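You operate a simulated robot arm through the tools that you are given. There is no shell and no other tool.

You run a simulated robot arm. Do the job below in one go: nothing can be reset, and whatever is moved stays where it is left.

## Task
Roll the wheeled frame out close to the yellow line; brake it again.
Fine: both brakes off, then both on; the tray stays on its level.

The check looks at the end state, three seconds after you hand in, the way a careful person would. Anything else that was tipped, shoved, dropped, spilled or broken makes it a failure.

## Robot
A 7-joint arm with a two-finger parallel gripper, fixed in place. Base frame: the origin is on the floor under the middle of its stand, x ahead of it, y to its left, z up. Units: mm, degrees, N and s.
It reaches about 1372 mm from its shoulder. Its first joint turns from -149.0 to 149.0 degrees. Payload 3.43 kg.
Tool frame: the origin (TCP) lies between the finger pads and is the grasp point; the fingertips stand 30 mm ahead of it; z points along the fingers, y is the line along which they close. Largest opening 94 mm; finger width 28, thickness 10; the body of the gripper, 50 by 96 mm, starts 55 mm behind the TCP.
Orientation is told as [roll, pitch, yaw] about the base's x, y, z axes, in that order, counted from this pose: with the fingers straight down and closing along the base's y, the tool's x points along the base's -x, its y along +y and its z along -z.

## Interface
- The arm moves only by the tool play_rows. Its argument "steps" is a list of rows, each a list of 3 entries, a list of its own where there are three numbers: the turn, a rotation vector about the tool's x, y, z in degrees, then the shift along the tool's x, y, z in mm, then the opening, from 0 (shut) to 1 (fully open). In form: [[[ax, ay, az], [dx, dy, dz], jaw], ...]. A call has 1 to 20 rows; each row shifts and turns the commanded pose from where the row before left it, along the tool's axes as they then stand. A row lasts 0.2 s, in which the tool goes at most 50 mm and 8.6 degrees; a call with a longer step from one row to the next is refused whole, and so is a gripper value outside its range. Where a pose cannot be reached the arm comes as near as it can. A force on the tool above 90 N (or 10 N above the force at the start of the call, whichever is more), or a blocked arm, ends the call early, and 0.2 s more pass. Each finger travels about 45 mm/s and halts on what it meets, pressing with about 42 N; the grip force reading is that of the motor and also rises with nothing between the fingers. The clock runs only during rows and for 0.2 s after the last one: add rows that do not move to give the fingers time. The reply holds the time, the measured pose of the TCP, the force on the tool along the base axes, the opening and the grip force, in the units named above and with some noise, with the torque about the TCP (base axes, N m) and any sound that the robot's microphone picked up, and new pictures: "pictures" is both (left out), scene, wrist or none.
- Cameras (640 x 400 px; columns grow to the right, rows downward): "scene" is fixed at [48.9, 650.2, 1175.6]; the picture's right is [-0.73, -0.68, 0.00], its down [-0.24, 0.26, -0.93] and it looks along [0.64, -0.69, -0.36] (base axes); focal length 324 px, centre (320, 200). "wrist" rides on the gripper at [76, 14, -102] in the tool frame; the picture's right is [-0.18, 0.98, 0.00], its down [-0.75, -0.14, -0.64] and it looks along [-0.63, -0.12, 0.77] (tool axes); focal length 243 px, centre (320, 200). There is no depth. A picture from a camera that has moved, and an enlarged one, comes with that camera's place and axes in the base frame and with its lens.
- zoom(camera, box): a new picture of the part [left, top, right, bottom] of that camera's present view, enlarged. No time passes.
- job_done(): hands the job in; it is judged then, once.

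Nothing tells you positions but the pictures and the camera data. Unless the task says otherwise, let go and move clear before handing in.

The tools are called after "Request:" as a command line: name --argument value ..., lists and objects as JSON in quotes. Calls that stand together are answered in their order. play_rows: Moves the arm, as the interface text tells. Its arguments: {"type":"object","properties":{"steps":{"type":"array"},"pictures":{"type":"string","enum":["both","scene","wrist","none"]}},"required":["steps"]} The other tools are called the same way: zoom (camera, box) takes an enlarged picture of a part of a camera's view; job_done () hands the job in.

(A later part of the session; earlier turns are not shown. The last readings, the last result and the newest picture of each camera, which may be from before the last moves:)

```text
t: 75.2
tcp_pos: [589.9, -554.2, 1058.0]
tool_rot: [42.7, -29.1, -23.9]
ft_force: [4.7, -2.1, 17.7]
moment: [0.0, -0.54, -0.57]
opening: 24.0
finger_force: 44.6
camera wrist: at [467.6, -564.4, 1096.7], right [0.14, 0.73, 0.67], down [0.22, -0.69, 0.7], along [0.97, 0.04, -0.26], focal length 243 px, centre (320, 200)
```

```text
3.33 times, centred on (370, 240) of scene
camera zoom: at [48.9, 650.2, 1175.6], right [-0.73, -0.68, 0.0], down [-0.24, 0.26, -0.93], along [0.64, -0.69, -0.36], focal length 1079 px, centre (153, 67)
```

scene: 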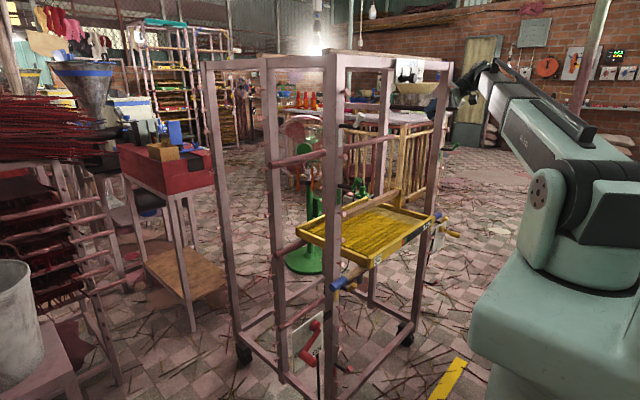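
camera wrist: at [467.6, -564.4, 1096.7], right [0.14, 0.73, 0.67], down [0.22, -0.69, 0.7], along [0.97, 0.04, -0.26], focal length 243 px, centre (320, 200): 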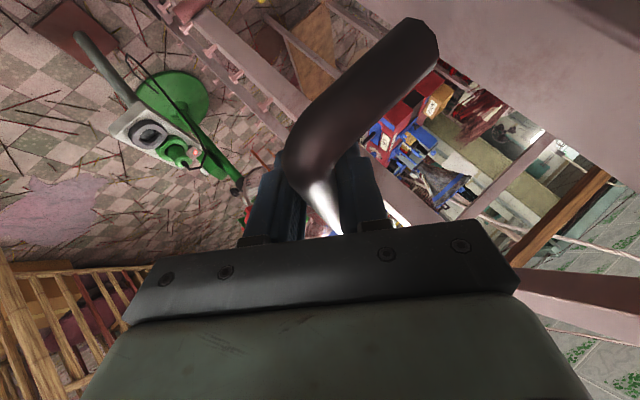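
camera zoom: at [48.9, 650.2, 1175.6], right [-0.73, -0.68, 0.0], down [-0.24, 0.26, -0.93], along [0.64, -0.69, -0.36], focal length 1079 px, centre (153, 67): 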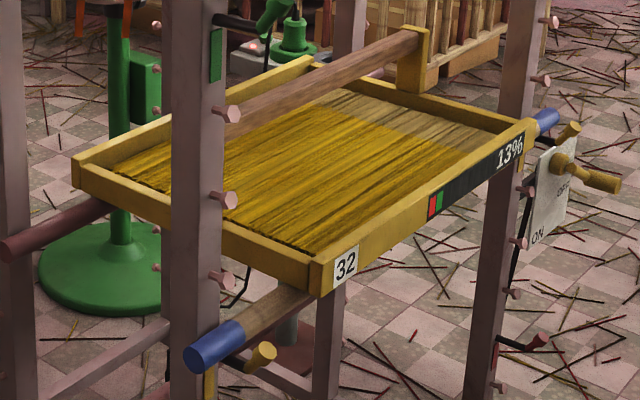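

Front-right wheel touches the floor near x≈542, moving straight along -x; the line's near edge is at x≈352. I continue another 90 mm.

Request:
play_rows --steps '[[[0, 0, 0], [1.6, 0, -1.2], 0.1], [[0, 0, 0], [3.2, 0, -2.4], 0.1], [[0, 0, 0], [4.8, 0, -3.6], 0.1], [[0, 0, 0], [6.4, 0, -4.8], 0.1], [[0, 0, 0], [8.0, 0, -6.0], 0.1], [[0, 0, 0], [8.0, 0, -6.0], 0.1], [[0, 0, 0], [8.0, 0, -6.0], 0.1], [[0, 0, 0], [8.0, 0, -6.0], 0.1], [[0, 0, 0], [8.0, 0, -6.0], 0.1], [[0, 0, 0], [6.4, 0, -4.8], 0.1], [[0, 0, 0], [4.8, 0, -3.6], 0.1], [[0, 0, 0], [3.2, 0, -2.4], 0.1], [[0, 0, 0], [1.6, 0, -1.2], 0.1], [[0, 0, 0], [0, 0, 0], 0.1]]' --pictures "both"

Request:
zoom --camera "scene" --box '[360, 290, 480, 400]'

Request:
zoom --camera "scene" --box '[380, 40, 580, 165]'

```text
t: 78.2
tcp_pos: [498.5, -554.6, 1059.1]
tool_rot: [42.8, -29.3, -23.9]
ft_force: [4.6, -5.1, 40.8]
moment: [0.09, 0.63, 0.1]
opening: 24.0
finger_force: 45.0
camera wrist: at [375.8, -564.3, 1096.0], right [0.14, 0.73, 0.67], down [0.21, -0.69, 0.7], along [0.97, 0.05, -0.25], focal length 243 px, centre (320, 200)
```

scene: 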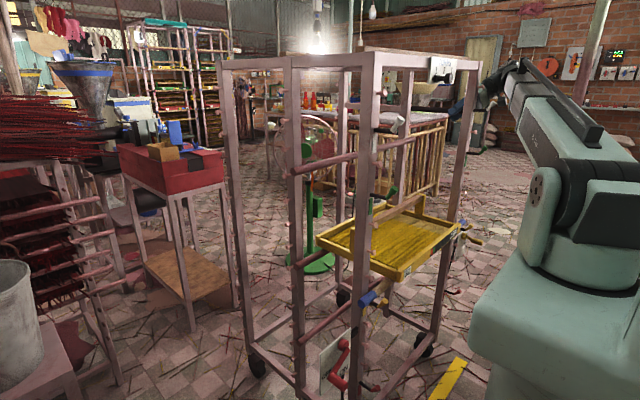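
wrist: 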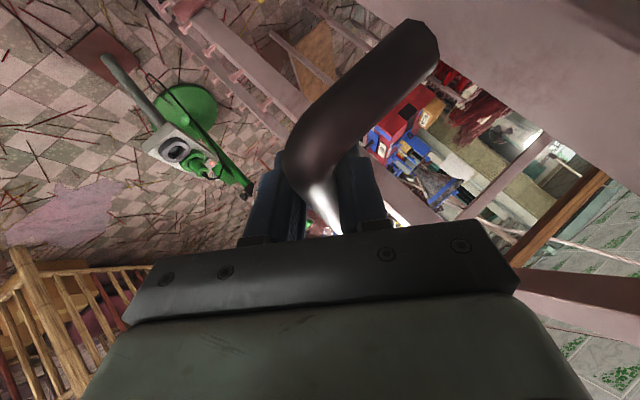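

```text
3.64 times, centred on (420, 345) of scene
camera zoom: at [48.9, 650.2, 1175.6], right [-0.73, -0.68, 0.0], down [-0.24, 0.26, -0.93], along [0.64, -0.69, -0.36], focal length 1177 px, centre (-44, -327)
```

zoom: 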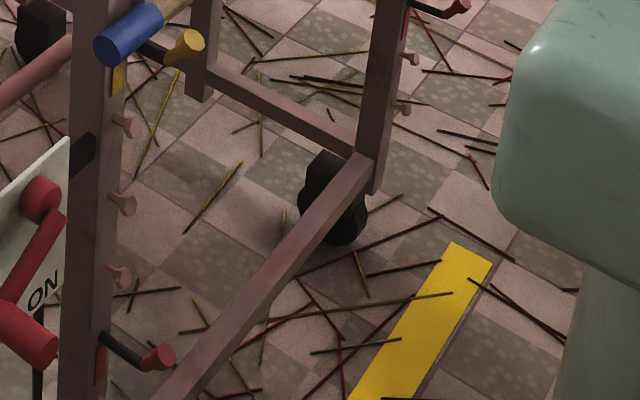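

```text
3.20 times, centred on (480, 102) of scene
camera zoom: at [48.9, 650.2, 1175.6], right [-0.73, -0.68, 0.0], down [-0.24, 0.26, -0.93], along [0.64, -0.69, -0.36], focal length 1036 px, centre (-192, 512)
```

zoom: 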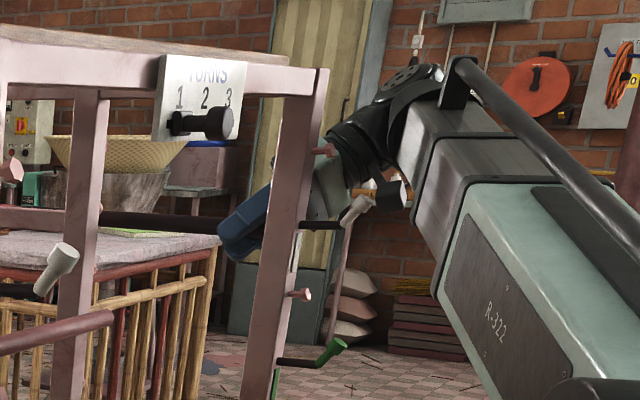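

About 300 mm done; the front now stands roughly 70 mm from the line. The tool presses down on the bar by about 40 N, so I ease it up 1.5 mm while pulling the next 45 mm.

Request:
play_rows --steps '[[[0, 0, 0], [-0.36, 0.45, -0.48], 0.1], [[0, 0, 0], [-0.36, 0.45, -0.48], 0.1], [[0, 0, 0], [0, 0, 0], 0.1]]' --pictures "none"

```text
t: 79.0
tcp_pos: [496.6, -554.0, 1058.7]
tool_rot: [42.6, -28.9, -24.0]
ft_force: [0.5, 5.5, 0.9]
moment: [0.0, -1.08, -0.88]
opening: 24.3
finger_force: 44.7
```

Request:
play_rows --steps '[[[0, 0, 0], [1.6, 0, -1.2], 0.1], [[0, 0, 0], [3.2, 0, -2.4], 0.1], [[0, 0, 0], [4.8, 0, -3.6], 0.1], [[0, 0, 0], [5.6, 0, -4.2], 0.1], [[0, 0, 0], [5.6, 0, -4.2], 0.1], [[0, 0, 0], [4.8, 0, -3.6], 0.1], [[0, 0, 0], [4.0, 0, -3.0], 0.1], [[0, 0, 0], [2.4, 0, -1.8], 0.1], [[0, 0, 0], [0.8, 0, -0.6], 0.1], [[0, 0, 0], [0, 0, 0], 0.1]]' --pictures "both"

Request:
zoom --camera "scene" --box '[360, 290, 480, 400]'

Request:
zoom --camera "scene" --box '[290, 280, 450, 400]'

```text
t: 81.2
tcp_pos: [458.4, -555.3, 1058.8]
tool_rot: [42.6, -28.9, -24.0]
ft_force: [2.4, 21.0, -30.1]
moment: [0.02, -0.37, -0.2]
opening: 24.0
finger_force: 45.1
camera wrist: at [336.2, -564.6, 1097.2], right [0.15, 0.73, 0.67], down [0.22, -0.69, 0.69], along [0.96, 0.05, -0.26], focal length 243 px, centre (320, 200)
```

scene: 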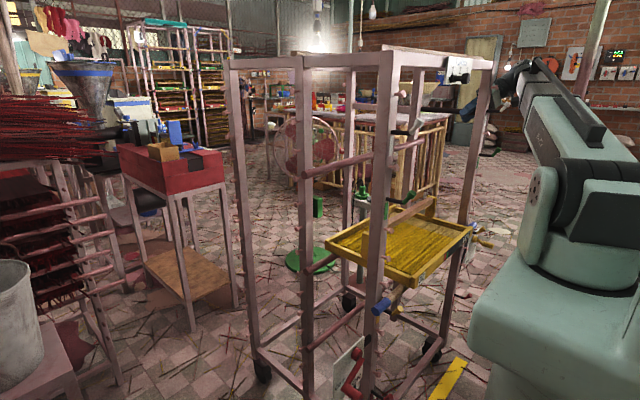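
wrist: 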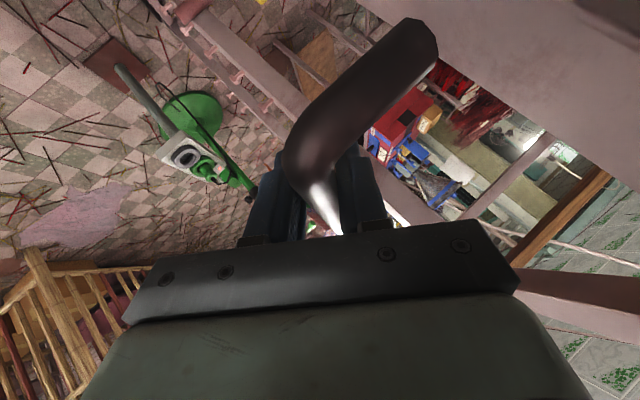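

```text
3.64 times, centred on (420, 345) of scene
camera zoom: at [48.9, 650.2, 1175.6], right [-0.73, -0.68, 0.0], down [-0.24, 0.26, -0.93], along [0.64, -0.69, -0.36], focal length 1177 px, centre (-44, -327)
```

zoom: 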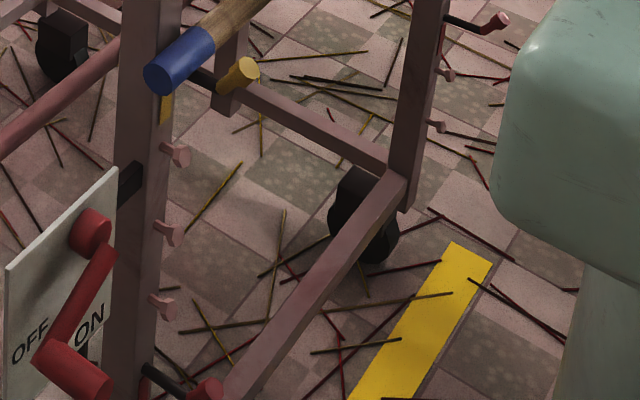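

```text
3.33 times, centred on (370, 340) of scene
camera zoom: at [48.9, 650.2, 1175.6], right [-0.73, -0.68, 0.0], down [-0.24, 0.26, -0.93], along [0.64, -0.69, -0.36], focal length 1079 px, centre (153, -267)
```

zoom: 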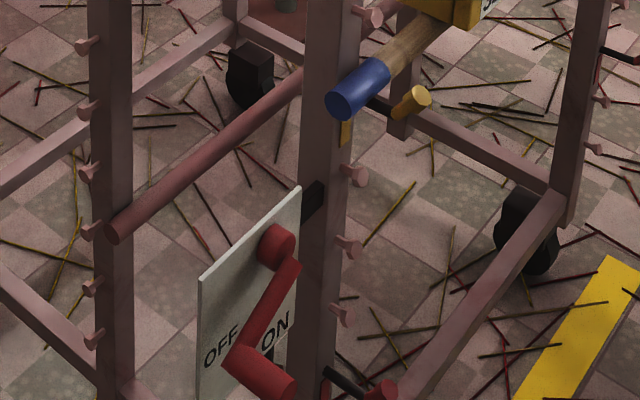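

Front is now about 35 mm from the line. I'll check for skew using the rear wheels.

Request:
zoom --camera "scene" --box '[230, 330, 310, 400]'

Request:
zoom --camera "scene" --box '[320, 270, 400, 330]'

Request:
zoom --camera "scene" --box '[220, 40, 500, 120]'

Request:
zoom --camera "scene" --box '[320, 185, 500, 305]'

```text
5.71 times, centred on (270, 365) of scene
camera zoom: at [48.9, 650.2, 1175.6], right [-0.73, -0.68, 0.0], down [-0.24, 0.26, -0.93], along [0.64, -0.69, -0.36], focal length 1850 px, centre (606, -743)
```

zoom: 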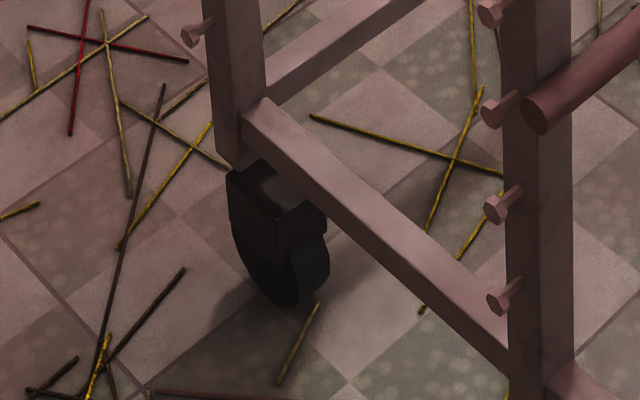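

```text
6.67 times, centred on (360, 300) of scene
camera zoom: at [48.9, 650.2, 1175.6], right [-0.73, -0.68, 0.0], down [-0.24, 0.26, -0.93], along [0.64, -0.69, -0.36], focal length 2158 px, centre (53, -467)
```

zoom: 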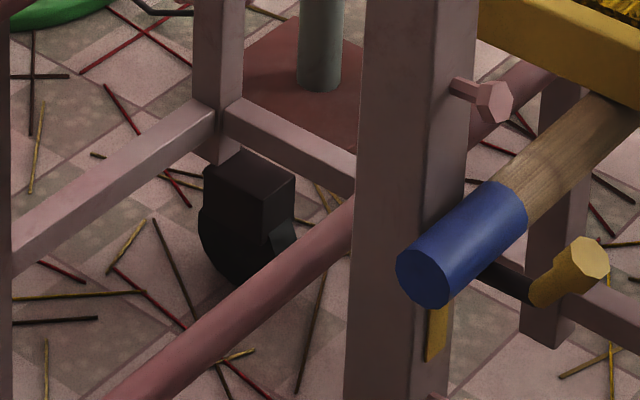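

```text
2.29 times, centred on (360, 80) of scene
camera zoom: at [48.9, 650.2, 1175.6], right [-0.73, -0.68, 0.0], down [-0.24, 0.26, -0.93], along [0.64, -0.69, -0.36], focal length 740 px, centre (229, 474)
```

zoom: 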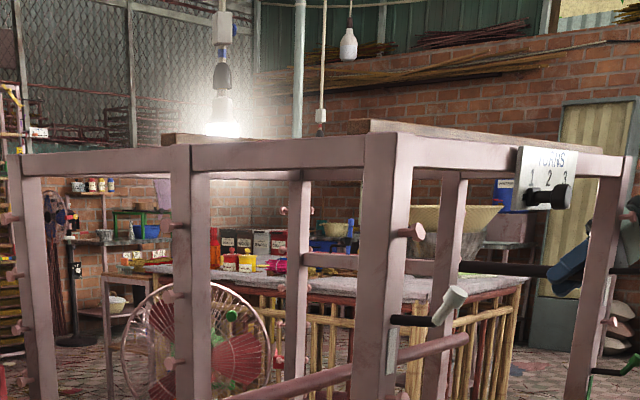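

```text
3.33 times, centred on (410, 245) of scene
camera zoom: at [48.9, 650.2, 1175.6], right [-0.73, -0.68, 0.0], down [-0.24, 0.26, -0.93], along [0.64, -0.69, -0.36], focal length 1079 px, centre (20, 50)
```

zoom: 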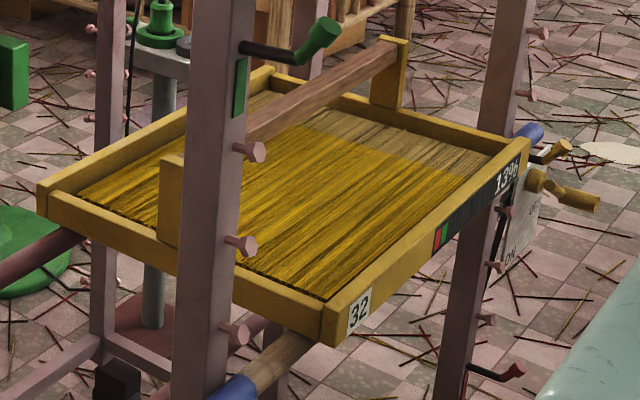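

The frame came straight; the front stands roughly 33 mm short of the line's near edge. I'll ease it 8 mm closer, relax the side force, then let go.

Request:
play_rows --steps '[[[0, 0, 0], [1.6, 0, -1.0], 0.1], [[0, 0, 0], [2.0, 0, -1.2], 0.1], [[0, 0, 0], [1.6, 0, -1.0], 0.1], [[0, 0, 0], [0.8, 0, -0.4], 0.1], [[0, 0, 0], [0, 0, 0], 0.1], [[0, 0, 0], [0, 0, 0], 0.1]]' --pictures "none"

```text
t: 82.6
tcp_pos: [452.6, -553.8, 1059.3]
tool_rot: [42.6, -29.1, -24.0]
ft_force: [4.4, 12.5, -14.6]
moment: [0.01, 0.08, 0.05]
opening: 24.0
finger_force: 45.3
```

Now I open the fingers slowly, wait, and back straight out.

Request:
play_rows --steps '[[[0, 0, 0], [0, 0, 0], 0.3], [[0, 0, 0], [0, 0, 0], 0.45], [[0, 0, 0], [0, 0, 0], 0.6], [[0, 0, 0], [0, 0, 0], 0.65], [[0, 0, 0], [0, 0, 0], 0.65]]' --pictures "wrist"

Request:
zoom --camera "wrist" --box '[200, 30, 480, 240]'

```text
t: 83.8
tcp_pos: [451.5, -555.5, 1059.4]
tool_rot: [42.7, -29.0, -23.9]
ft_force: [1.0, -0.2, -0.3]
moment: [0.0, 0.01, 0.0]
opening: 61.2
finger_force: 0.0
camera wrist: at [329.3, -564.7, 1097.0], right [0.14, 0.73, 0.67], down [0.22, -0.69, 0.69], along [0.97, 0.04, -0.26], focal length 243 px, centre (320, 200)
```

wrist: 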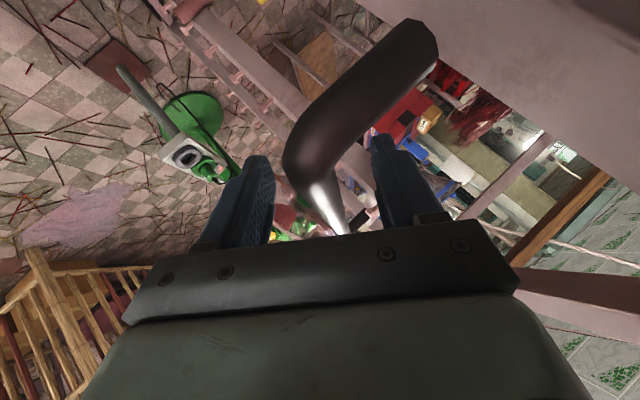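

```text
1.90 times, centred on (340, 135) of wrist
camera zoom: at [329.3, -564.7, 1097.0], right [0.14, 0.73, 0.67], down [0.22, -0.69, 0.69], along [0.97, 0.04, -0.26], focal length 462 px, centre (282, 324)
```

zoom: 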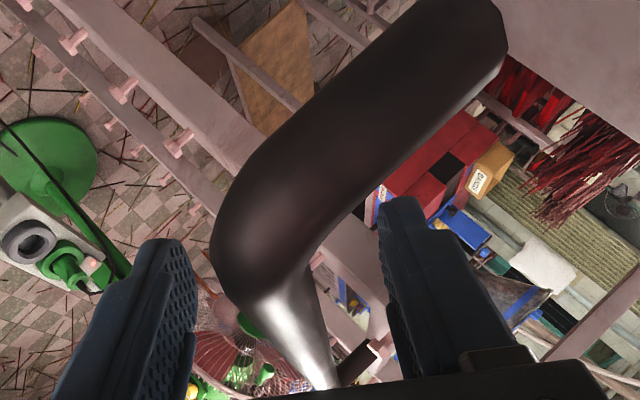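

Released with no force. I back out of the handle, then move outward and down on the right side, well clear of the frame.

Request:
play_rows --steps '[[[0, 0, 0], [0, 0, -20], 0.65], [[0, 0, 0], [0, 0, -20], 0.65], [[0, 0, 0], [0, 0, -20], 0.65], [[0, 0, 0], [-9.1, -20.2, -11.8], 0.65], [[0, 0, 0], [-9.1, -20.2, -11.8], 0.65], [[0, 0, 0], [-9.1, -20.2, -11.8], 0.65], [[0, 0, 0], [-9.1, -20.2, -11.8], 0.65], [[0, 0, 0], [21.5, -26.7, 28.8], 0.65], [[0, 0, 0], [21.5, -26.7, 28.8], 0.65], [[0, 0, 0], [21.5, -26.7, 28.8], 0.65], [[0, 0, 0], [21.5, -26.7, 28.8], 0.65], [[0, 0, 0], [21.5, -26.7, 28.8], 0.65], [[0, 0, 0], [21.5, -26.7, 28.8], 0.65], [[0, 0, 0], [21.5, -26.7, 28.8], 0.65]]' --pictures "both"

Request:
zoom --camera "scene" --box '[360, 180, 520, 400]'

```text
t: 86.8
tcp_pos: [416.5, -686.0, 785.8]
tool_rot: [42.6, -29.0, -23.9]
ft_force: [-0.8, -0.6, -0.4]
moment: [0.01, -0.01, -0.01]
opening: 61.0
finger_force: 0.0
camera wrist: at [294.7, -695.3, 823.0], right [0.15, 0.73, 0.67], down [0.22, -0.69, 0.7], along [0.97, 0.04, -0.26], focal length 243 px, centre (320, 200)
```

scene: 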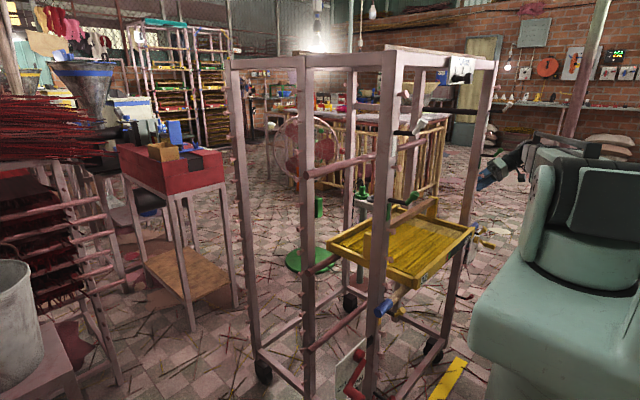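
wrist: 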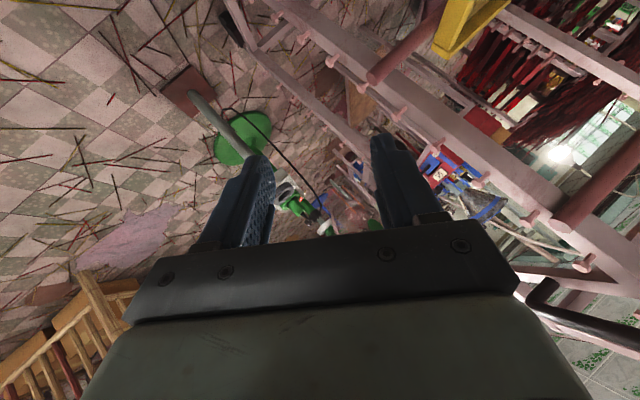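

```text
1.82 times, centred on (440, 290) of scene
camera zoom: at [48.9, 650.2, 1175.6], right [-0.73, -0.68, 0.0], down [-0.24, 0.26, -0.93], along [0.64, -0.69, -0.36], focal length 588 px, centre (102, 36)
```

zoom: 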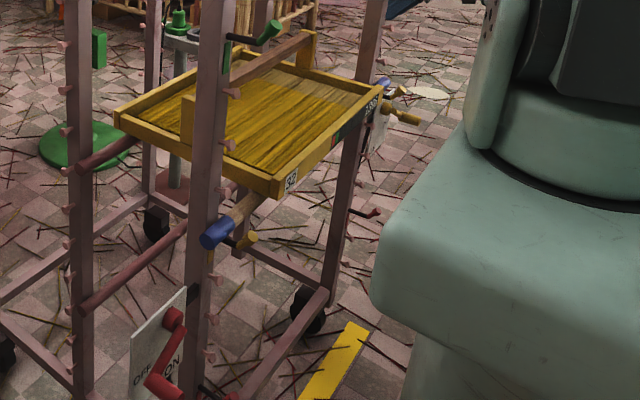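

The frame stays put. Now I reorient for the yellow lever: tool pitched 45° forward-down, fork open sideways, and stop about 80 mm short of the knob.

Request:
play_rows --steps '[[[5.87, 0, -4.42], [0, 0, 0], 0.65], [[5.87, 0, -4.42], [0, 0, 0], 0.65], [[5.87, 0, -4.42], [0, 0, 0], 0.65], [[5.87, 0, -4.42], [0, 0, 0], 0.65], [[5.87, 0, -4.42], [0, 0, 0], 0.65], [[0, -8, 0], [0, 0, 0], 0.65], [[0, 0, 0], [39.6, 7, 0.7], 0.65], [[0, 0, 0], [39.6, 7, 0.7], 0.65], [[0, 0, 0], [39.6, 7, 0.7], 0.65], [[0, 0, 0], [39.6, 7, 0.7], 0.65], [[0, 0, 0], [39.6, 7, 0.7], 0.65], [[0, 0, 0], [39.6, 7, 0.7], 0.65]]' --pictures "both"

```text
t: 89.4
tcp_pos: [251.8, -645.4, 613.2]
tool_rot: [-0.6, -45.0, 0.5]
ft_force: [0.0, -0.2, 0.1]
moment: [0.02, 0.02, 0.01]
opening: 61.3
finger_force: 0.1
camera wrist: at [126.2, -631.3, 632.0], right [0.13, 0.98, 0.12], down [0.08, -0.13, 0.99], along [0.99, -0.12, -0.09], focal length 243 px, centre (320, 200)
```

scene: 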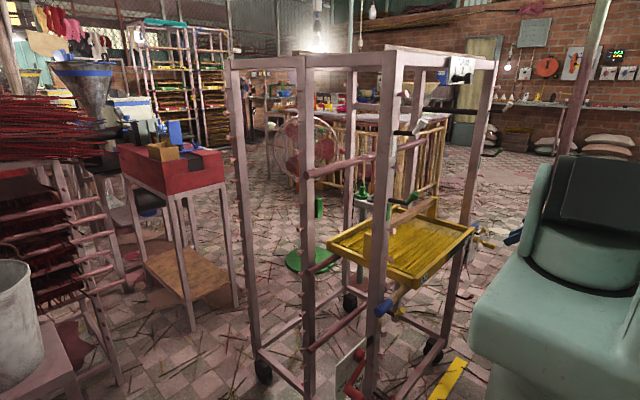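
wrist: 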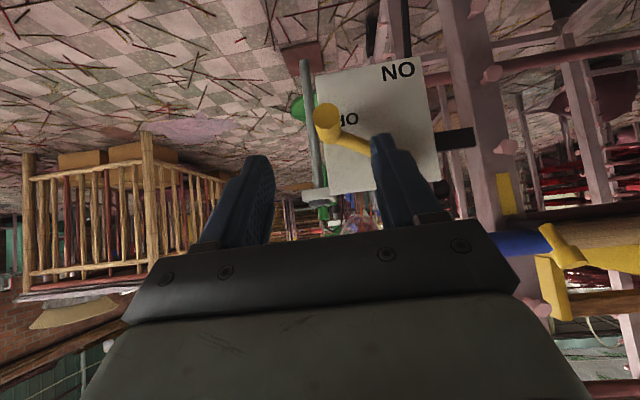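

The yellow knob is straight ahead of the fork. I enlarge to measure it.

Request:
zoom --camera "wrist" --box '[230, 60, 470, 210]'

```text
2.67 times, centred on (350, 135) of wrist
camera zoom: at [126.2, -631.3, 632.0], right [0.13, 0.98, 0.12], down [0.08, -0.13, 0.99], along [0.99, -0.12, -0.09], focal length 647 px, centre (240, 373)
```

zoom: 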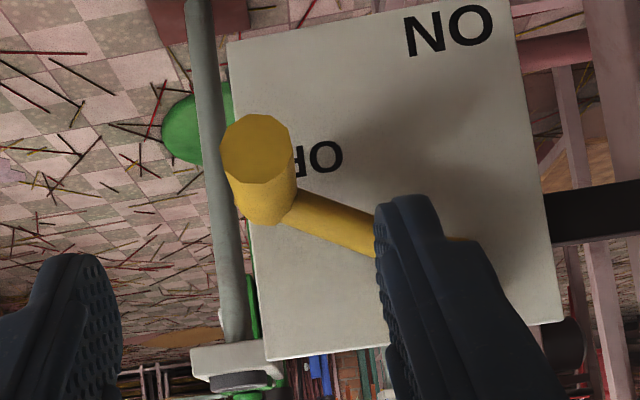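

Knob end is at about (312, -641, 549), as predicted. I advance the fork over it.

Request:
play_rows --steps '[[[0, 0, 0], [0.5, 1, 19], 0.65], [[0, 0, 0], [0.5, 1, 19], 0.65], [[0, 0, 0], [0.5, 1, 19], 0.65], [[0, 0, 0], [0.5, 1, 18], 0.65], [[0, 0, 0], [0, 0, 0], 0.55], [[0, 0, 0], [0, 0, 0], 0.48]]' --pictures "both"

Request:
zoom --camera "wrist" --box '[230, 60, 470, 210]'

```text
t: 90.8
tcp_pos: [306.1, -640.9, 560.0]
tool_rot: [-0.6, -45.1, 0.5]
ft_force: [-0.2, -0.2, 0.1]
moment: [-0.01, 0.03, -0.01]
opening: 45.1
finger_force: 0.0
camera wrist: at [179.4, -626.0, 578.1], right [0.13, 0.98, 0.12], down [0.08, -0.13, 0.99], along [0.99, -0.12, -0.09], focal length 243 px, centre (320, 200)
```

scene: 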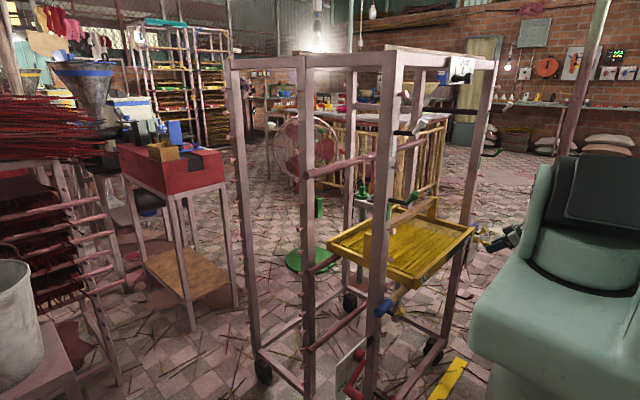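
wrist: 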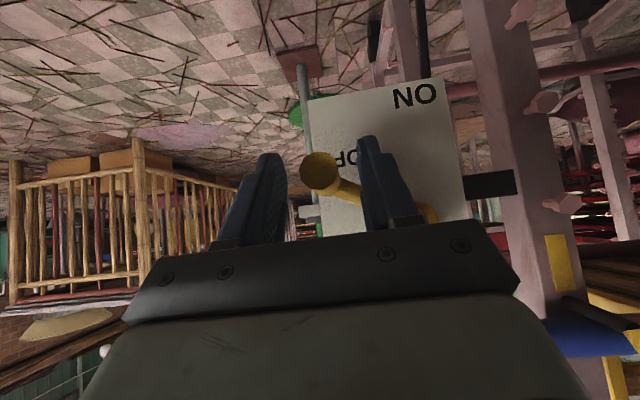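

```text
2.67 times, centred on (350, 135) of wrist
camera zoom: at [179.4, -626.0, 578.1], right [0.13, 0.98, 0.12], down [0.08, -0.13, 0.99], along [0.99, -0.12, -0.09], focal length 647 px, centre (240, 373)
```

zoom: 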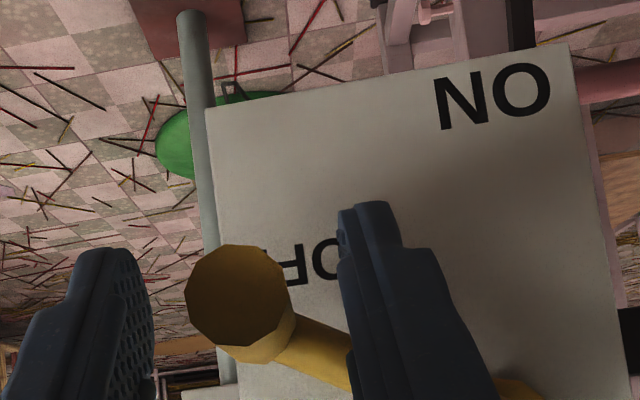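

The knob is captured in the fork. I now bring it back along the arc towards ON (inwards and down).

Request:
play_rows --steps '[[[0, 0, 0], [0, 8, 0], 0.48], [[0, 0, 0], [3.7, 3.3, 3.7], 0.48], [[0, 0, 0], [3.4, 3.7, 3.4], 0.48], [[0, 0, 0], [3.2, 4.1, 3.2], 0.48], [[0, 0, 0], [2.9, 4.5, 2.9], 0.48], [[0, 0, 0], [2.6, 4.8, 2.6], 0.48], [[0, 0, 0], [2.3, 5.2, 2.3], 0.48], [[0, 0, 0], [2.0, 5.4, 2.0], 0.48], [[0, 0, 0], [1.7, 5.7, 1.7], 0.48], [[0, 0, 0], [1.3, 5.8, 1.3], 0.48]]' --pictures "both"

Request:
zoom --camera "wrist" --box '[200, 60, 440, 210]'

```text
t: 93.0
tcp_pos: [304.0, -590.4, 523.9]
tool_rot: [-0.6, -45.0, 0.6]
ft_force: [0.5, -1.0, 0.1]
moment: [0.02, -0.03, -0.01]
opening: 45.4
finger_force: 0.5
camera wrist: at [178.0, -576.0, 543.6], right [0.13, 0.98, 0.12], down [0.08, -0.13, 0.99], along [0.99, -0.12, -0.09], focal length 243 px, centre (320, 200)
```

scene: 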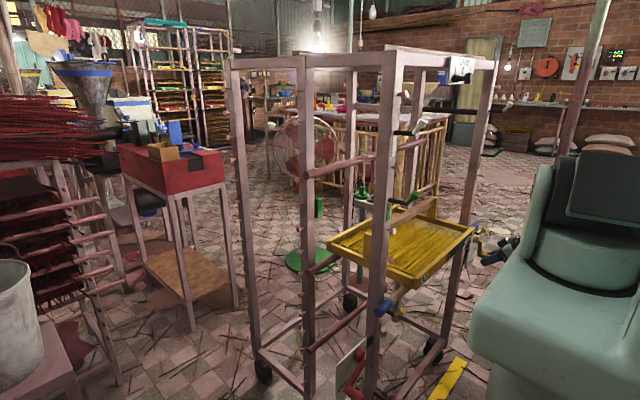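
wrist: 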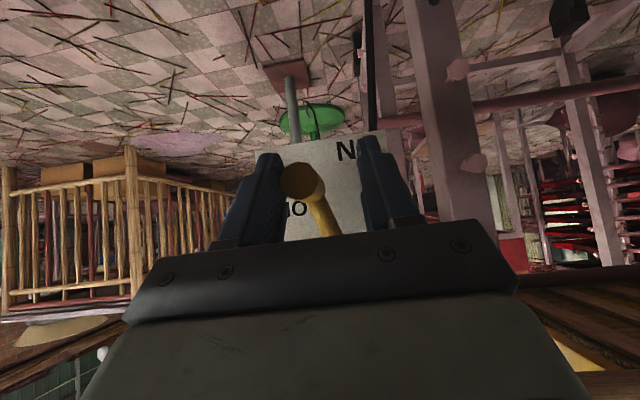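

```text
2.67 times, centred on (320, 135) of wrist
camera zoom: at [178.0, -576.0, 543.6], right [0.13, 0.98, 0.12], down [0.08, -0.13, 0.99], along [0.99, -0.12, -0.09], focal length 647 px, centre (320, 373)
```

zoom: 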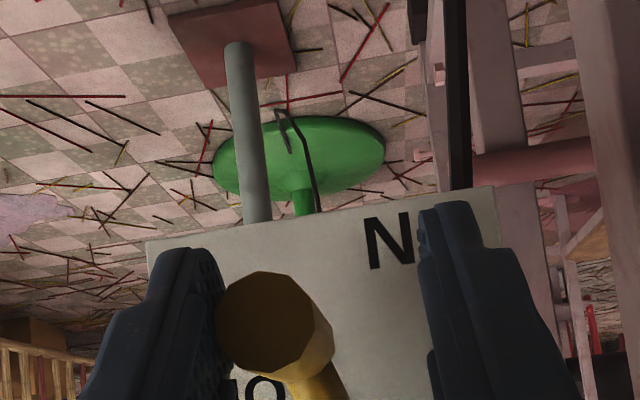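

It follows well. A few more steps to bring it fully down to the ON stop.

Request:
play_rows --steps '[[[0, 0, 0], [0.9, 5.9, 0.9], 0.48], [[0, 0, 0], [0.6, 6.1, 0.6], 0.48], [[0, 0, 0], [0.3, 6.1, 0.3], 0.48], [[0, 0, 0], [0, 4, 0], 0.48], [[0, 0, 0], [0, 3, 0], 0.48], [[0, 0, 0], [0, 0, 0], 0.48]]' --pictures "both"

Request:
zoom --camera "wrist" --box '[200, 60, 440, 210]'

Request:
zoom --camera "scene" --box '[440, 210, 540, 272]'

```text
t: 94.4
tcp_pos: [303.8, -564.9, 523.6]
tool_rot: [-0.6, -45.0, 0.5]
ft_force: [-1.2, -9.5, -1.8]
moment: [-0.05, 0.04, -0.21]
opening: 50.4
finger_force: 4.3
camera wrist: at [177.8, -551.0, 541.6], right [0.13, 0.98, 0.12], down [0.08, -0.13, 0.99], along [0.99, -0.12, -0.09], focal length 243 px, centre (320, 200)
```

scene: 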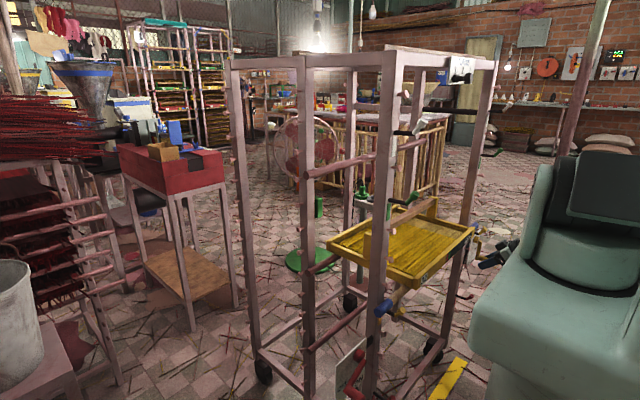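
wrist: 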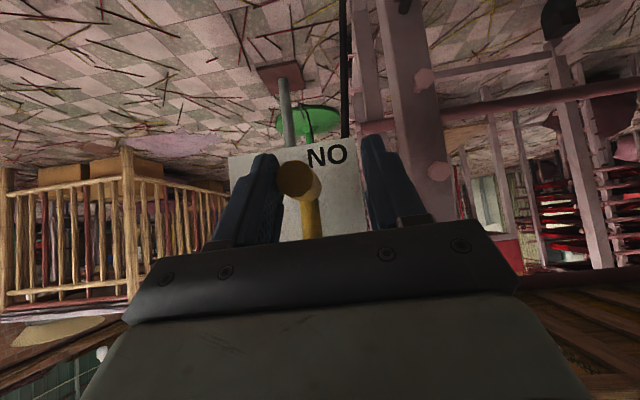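

```text
2.67 times, centred on (320, 135) of wrist
camera zoom: at [177.8, -551.0, 541.6], right [0.13, 0.98, 0.12], down [0.08, -0.13, 0.99], along [0.99, -0.12, -0.09], focal length 647 px, centre (320, 373)
```

zoom: 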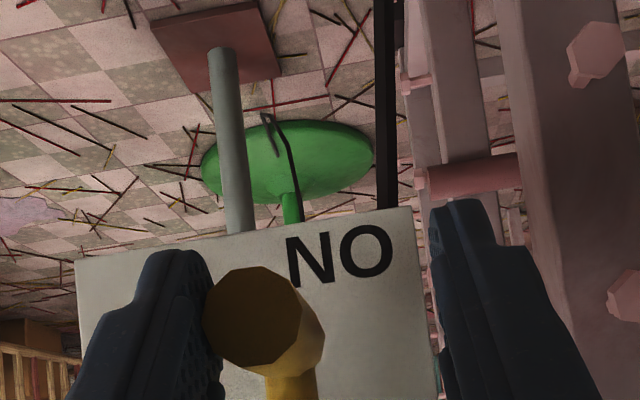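

```text
6.40 times, centred on (490, 241) of scene
camera zoom: at [48.9, 650.2, 1175.6], right [-0.73, -0.68, 0.0], down [-0.24, 0.26, -0.93], along [0.64, -0.69, -0.36], focal length 2071 px, centre (-768, -62)
```

zoom: 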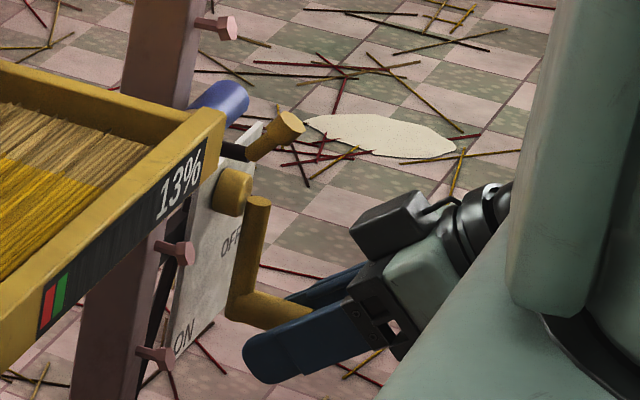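

The yellow lever is back straight down at its ON stop (force rose, finger pushed back). I relieve and back out.

Request:
play_rows --steps '[[[0, 0, 0], [0, -9, 0], 0.55], [[0, 0, 0], [0, 0, -15], 0.6], [[0, 0, 0], [0, 0, -20], 0.65], [[0, 0, 0], [0, 0, -25], 0.65], [[0, 0, 0], [0, 0, -25], 0.65]]' --pictures "both"

Request:
zoom --camera "wrist" --box '[230, 50, 470, 200]'

Request:
zoom --camera "scene" --box '[440, 210, 540, 272]'

```text
t: 95.6
tcp_pos: [244.1, -572.7, 585.3]
tool_rot: [-0.6, -45.0, 0.5]
ft_force: [0.7, 0.5, 0.3]
moment: [0.04, -0.01, -0.01]
opening: 61.0
finger_force: 0.1
camera wrist: at [117.8, -557.7, 604.0], right [0.13, 0.98, 0.12], down [0.08, -0.13, 0.99], along [0.99, -0.12, -0.09], focal length 243 px, centre (320, 200)
```

scene: 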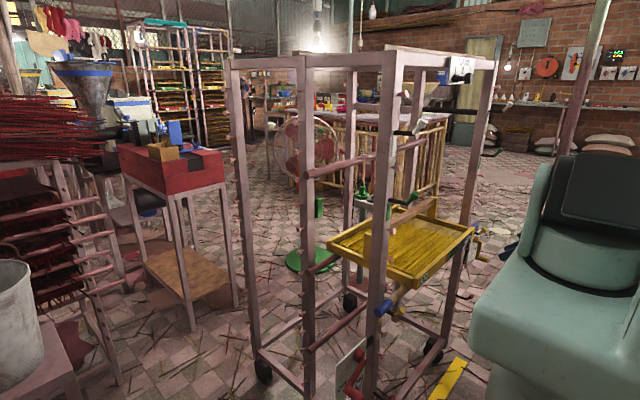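
wrist: 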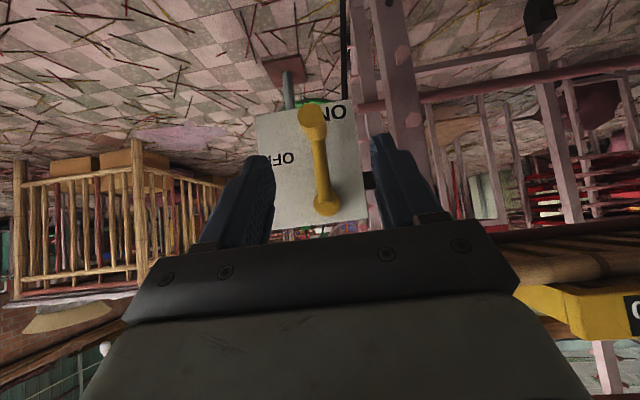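

```text
2.67 times, centred on (350, 125) of wrist
camera zoom: at [117.8, -557.7, 604.0], right [0.13, 0.98, 0.12], down [0.08, -0.13, 0.99], along [0.99, -0.12, -0.09], focal length 647 px, centre (240, 400)
```

zoom: 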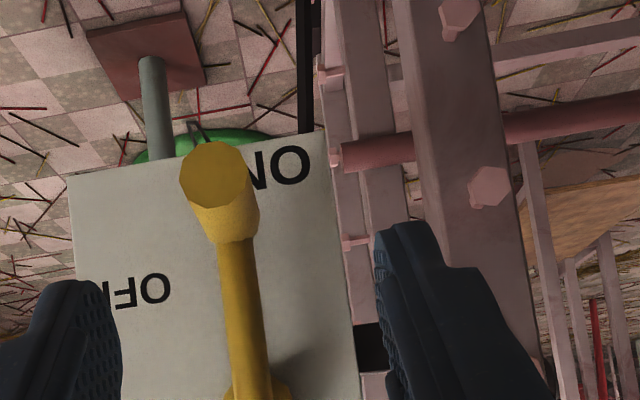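

```text
6.40 times, centred on (490, 241) of scene
camera zoom: at [48.9, 650.2, 1175.6], right [-0.73, -0.68, 0.0], down [-0.24, 0.26, -0.93], along [0.64, -0.69, -0.36], focal length 2071 px, centre (-768, -62)
```

zoom: 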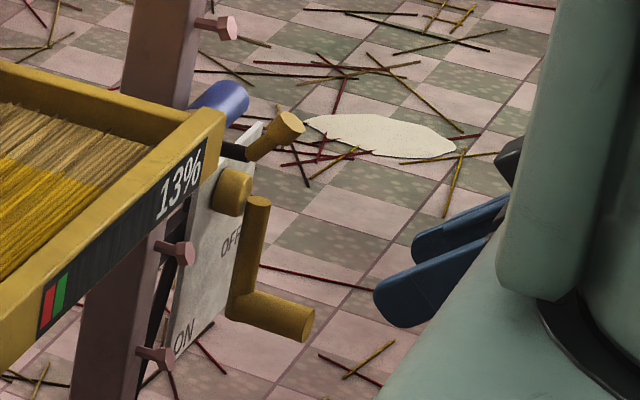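

The yellow lever is at ON again (knob at y≈-581, z≈514, the same as at the start). Next is the red lever. The boom has to pass over the frame's top to get to the left, so I first back out to the right, raise up and turn the tool outwards.

Request:
play_rows --steps '[[[0, 0, 0], [-26.2, -20.7, -32.5], 0.65], [[0, 0, 0], [-26.2, -20.7, -32.5], 0.65], [[0, 0, 0], [-26.2, -20.7, -32.5], 0.65], [[0, 0, 0], [-26.2, -20.7, -32.5], 0.65], [[0, 0, 0], [-26.2, -20.7, -32.5], 0.65], [[0, 0, 0], [-26.2, -20.7, -32.5], 0.65], [[0, 0, 0], [-26.2, -20.7, -32.5], 0.65], [[0, 0, 0], [-26.2, -20.7, -32.5], 0.65], [[0, 0, 0], [-26.2, -20.7, -32.5], 0.65], [[0, 0, 0], [-26.2, -20.7, -32.5], 0.65], [[0, -7.5, 0], [0, 0, 0], 0.65], [[0, -7.5, 0], [0, 0, 0], 0.65], [[0, -7.5, 0], [0, 0, 0], 0.65], [[0, -7.5, 0], [0, 0, 0], 0.65], [[0, -7.5, 0], [0, 0, 0], 0.65], [[0, -7.5, 0], [0, 0, 0], 0.65]]' --pictures "none"

Request:
play_rows --steps '[[[8.33, 0, 0], [0, 0, 0], 0.65], [[8.33, 0, 0], [0, 0, 0], 0.65], [[8.33, 0, 0], [0, 0, 0], 0.65], [[8.33, 0, 0], [0, 0, 0], 0.65], [[8.33, 0, 0], [0, 0, 0], 0.65], [[8.33, 0, 0], [0, 0, 0], 0.65], [[8.33, 0, 0], [0, 0, 0], 0.65], [[8.33, 0, 0], [0, 0, 0], 0.65], [[8.33, 0, 0], [0, 0, 0], 0.65]]' --pictures "both"

```text
t: 99.0
tcp_pos: [200.3, -779.0, 1001.1]
tool_rot: [-106.0, -89.4, 106.1]
ft_force: [-0.7, -0.1, 0.1]
moment: [0.03, -0.02, 0.01]
opening: 61.3
finger_force: 0.0
```

```text
t: 101.0
tcp_pos: [200.0, -777.9, 1002.4]
tool_rot: [-170.7, -89.8, 95.7]
ft_force: [0.1, 0.0, -0.3]
moment: [-0.02, -0.03, 0.02]
opening: 61.0
finger_force: 0.0
camera wrist: at [187.4, -675.6, 923.8], right [0.95, 0.26, 0.18], down [-0.3, 0.59, 0.75], along [0.08, -0.77, 0.64], focal length 243 px, centre (320, 200)
```

scene: 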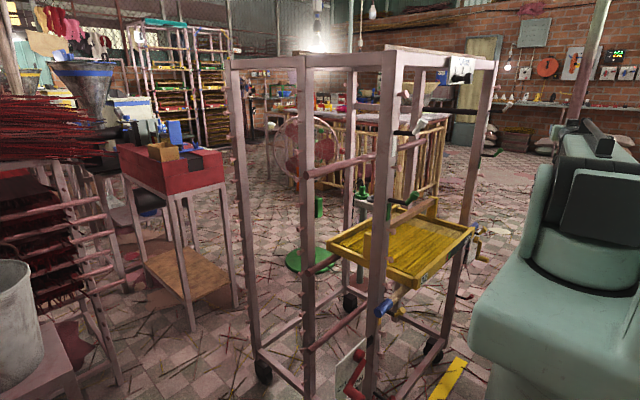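
wrist: 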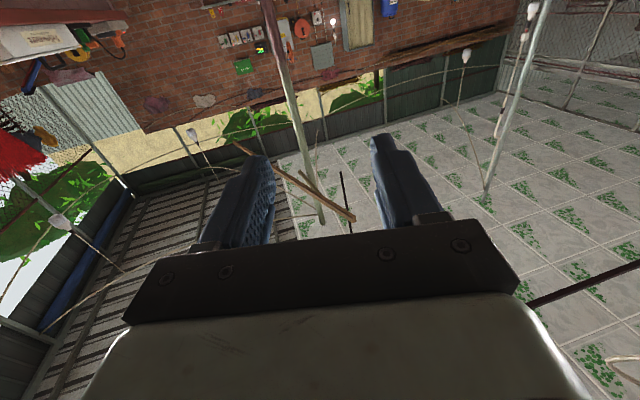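

Now I raise the boom steeply with the tool level, still at the right side, to test the needed elevation.

Request:
play_rows --steps '[[[0, 0, 0], [-43, 0, 0], 0.65], [[0, 0, 0], [-43, 0, 0], 0.65], [[0, 0, 0], [-43, 0, 0], 0.65], [[0, 0, 0], [-43, 0, 0], 0.65], [[0, 0, 0], [-43, 0, 0], 0.65], [[0, 0, 0], [-43, 0, 0], 0.65], [[0, 0, 0], [-43, 0, 0], 0.65], [[0, 0, 0], [-25.4, 0, -39], 0.65], [[0, 0, 0], [-25.4, 0, -39], 0.65], [[0, 0, 0], [-25.4, 0, -39], 0.65], [[0, 0, 0], [-25.4, 0, -39], 0.65], [[0, 0, 0], [-25.4, 0, -39], 0.65]]' --pictures "both"

Request:
zoom --camera "scene" --box '[400, 0, 640, 200]'

```text
t: 103.6
tcp_pos: [146.9, -590.4, 1424.9]
tool_rot: [-167.3, -89.6, 92.4]
ft_force: [-0.5, -0.4, 0.4]
moment: [0.0, -0.02, -0.03]
opening: 60.9
finger_force: 0.0
camera wrist: at [134.6, -486.7, 1348.1], right [0.95, 0.26, 0.18], down [-0.3, 0.59, 0.75], along [0.09, -0.77, 0.64], focal length 243 px, centre (320, 200)
```

scene: 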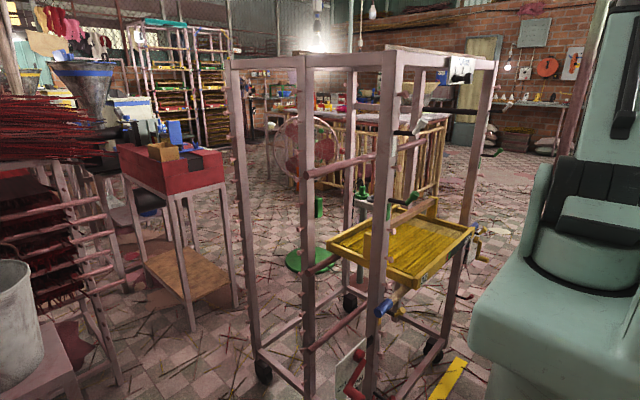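
wrist: 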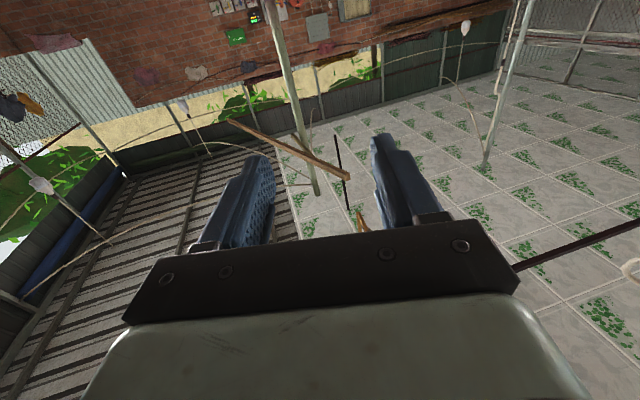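

```text
2.00 times, centred on (520, 100) of scene
camera zoom: at [48.9, 650.2, 1175.6], right [-0.73, -0.68, 0.0], down [-0.24, 0.26, -0.93], along [0.64, -0.69, -0.36], focal length 647 px, centre (-80, 400)
```

zoom: 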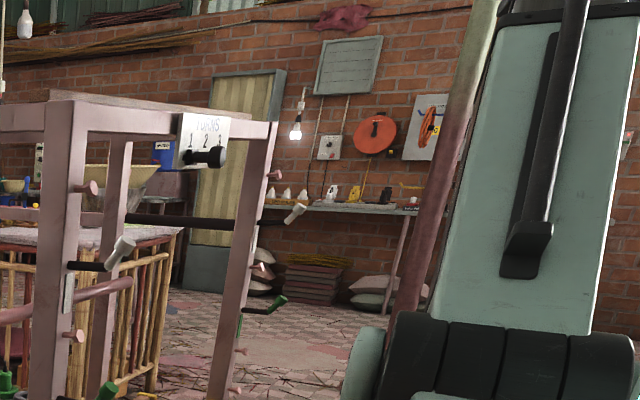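

The steep elevation works with no limit reported. I now swing the boom over the frame's top in stages, checking the clearance (boom underside about 1300 mm over the front beam at 1214).

Request:
play_rows --steps '[[[-4.5, 0, 0], [0, 47, 0], 0.65], [[-4.5, 0, 0], [0, 47, 0], 0.65], [[-4.5, 0, 0], [0, 47, 0], 0.65], [[-4.5, 0, 0], [0, 47, 0], 0.65], [[-4.5, 0, 0], [0, 47, 0], 0.65], [[-4.5, 0, 0], [0, 47, 0], 0.65]]' --pictures "scene"

```text
t: 105.0
tcp_pos: [396.7, -462.5, 1425.1]
tool_rot: [-144.0, -89.5, 96.1]
ft_force: [-0.6, -0.3, -0.4]
moment: [0.0, 0.01, -0.03]
opening: 61.1
finger_force: 0.1
out of reach, approached as far as the arm can: row 6
```

scene: 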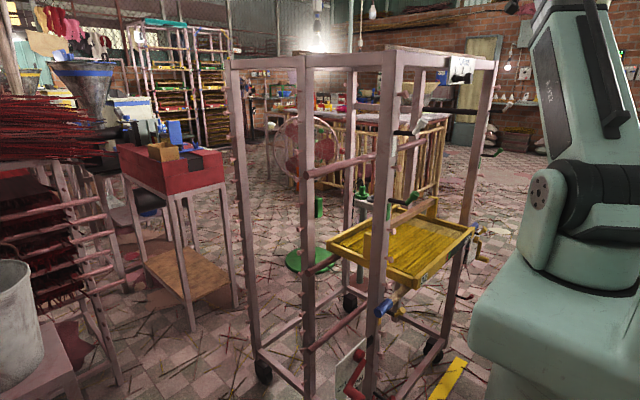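

ρ stayed at about 609 but the last row touched a limit, likely the boom's minimum length. I go slightly further out and up, and continue the swing.

Request:
play_rows --steps '[[[0, 0, 0], [-15, 0, 25], 0.65], [[-4.2, 0, 0], [0, 46, 2], 0.65], [[-4.2, 0, 0], [0, 46, 2], 0.65], [[-4.2, 0, 0], [0, 46, 2], 0.65], [[-4.2, 0, 0], [0, 46, 2], 0.65], [[-4.2, 0, 0], [0, 46, 2], 0.65], [[-4.2, 0, 0], [0, 46, 2], 0.65]]' --pictures "both"

```text
t: 106.6
tcp_pos: [595.7, -272.4, 1435.5]
tool_rot: [-116.9, -89.6, 94.5]
ft_force: [0.4, 0.5, -0.7]
moment: [-0.02, 0.0, 0.03]
opening: 61.1
finger_force: 0.1
camera wrist: at [506.5, -219.7, 1359.6], right [0.38, 0.91, 0.18], down [-0.65, 0.12, 0.75], along [0.66, -0.4, 0.63], focal length 243 px, centre (320, 200)
```

scene: 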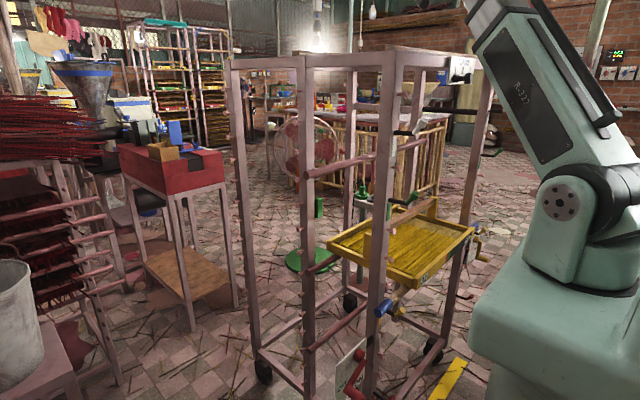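
wrist: 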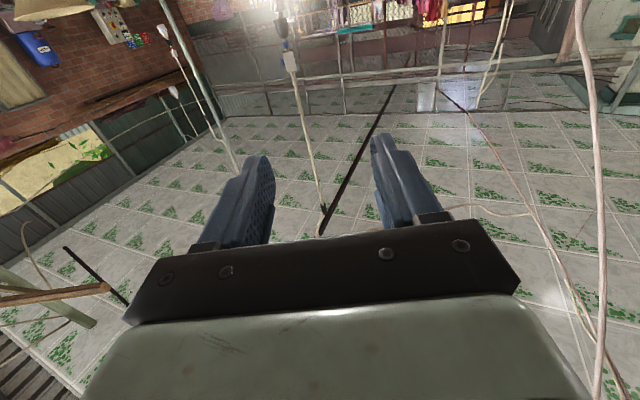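

Crossing well. I raise 40 mm more for margin and continue over the front beam.

Request:
play_rows --steps '[[[0, 0, 0], [-35, 0, -25], 0.65], [[-4.2, 0, 0], [0, 45.8, -1.6], 0.65], [[-4.2, 0, 0], [0, 45.8, -1.6], 0.65], [[-4.2, 0, 0], [0, 45.8, -1.6], 0.65], [[-4.2, 0, 0], [0, 45.8, -1.6], 0.65], [[-4.2, 0, 0], [0, 45.8, -1.6], 0.65], [[-4.2, 0, 0], [0, 45.8, -1.6], 0.65], [[-4.2, 0, 0], [0, 45.8, -1.6], 0.65]]' --pictures "scene"

```text
t: 108.4
tcp_pos: [643.7, 40.1, 1440.8]
tool_rot: [-94.7, -89.5, 101.6]
ft_force: [-0.5, 0.5, -0.2]
moment: [0.0, 0.02, 0.0]
opening: 61.3
finger_force: 0.0
out of reach, approached as far as the arm can: row 1, 3, 6, 8
```

scene: 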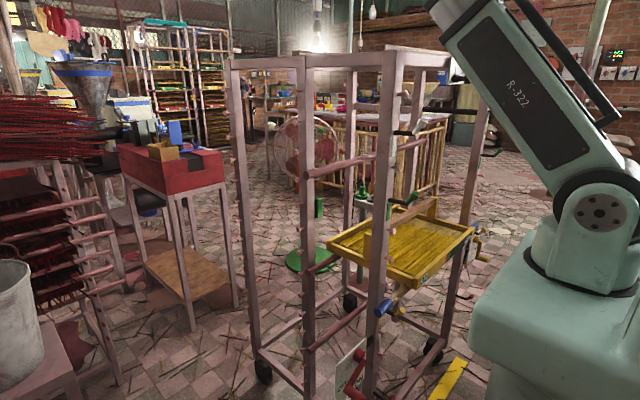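

The boom's pitch limit is about 47°, but that suffices. I'll check clearance to the frame's top in the picture.

Request:
zoom --camera "scene" --box '[340, 0, 580, 150]'

```text
2.67 times, centred on (460, 75) of scene
camera zoom: at [48.9, 650.2, 1175.6], right [-0.73, -0.68, 0.0], down [-0.24, 0.26, -0.93], along [0.64, -0.69, -0.36], focal length 863 px, centre (-53, 533)
```

zoom: 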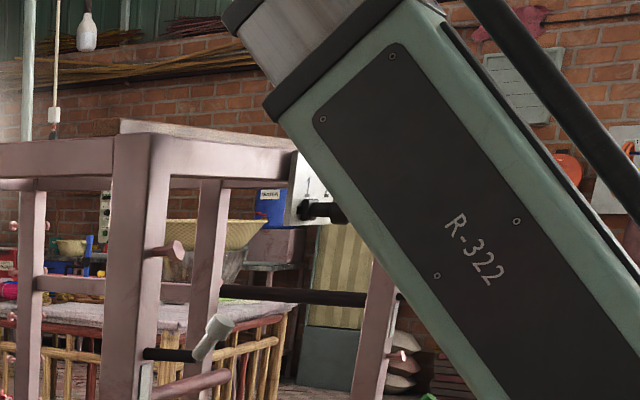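

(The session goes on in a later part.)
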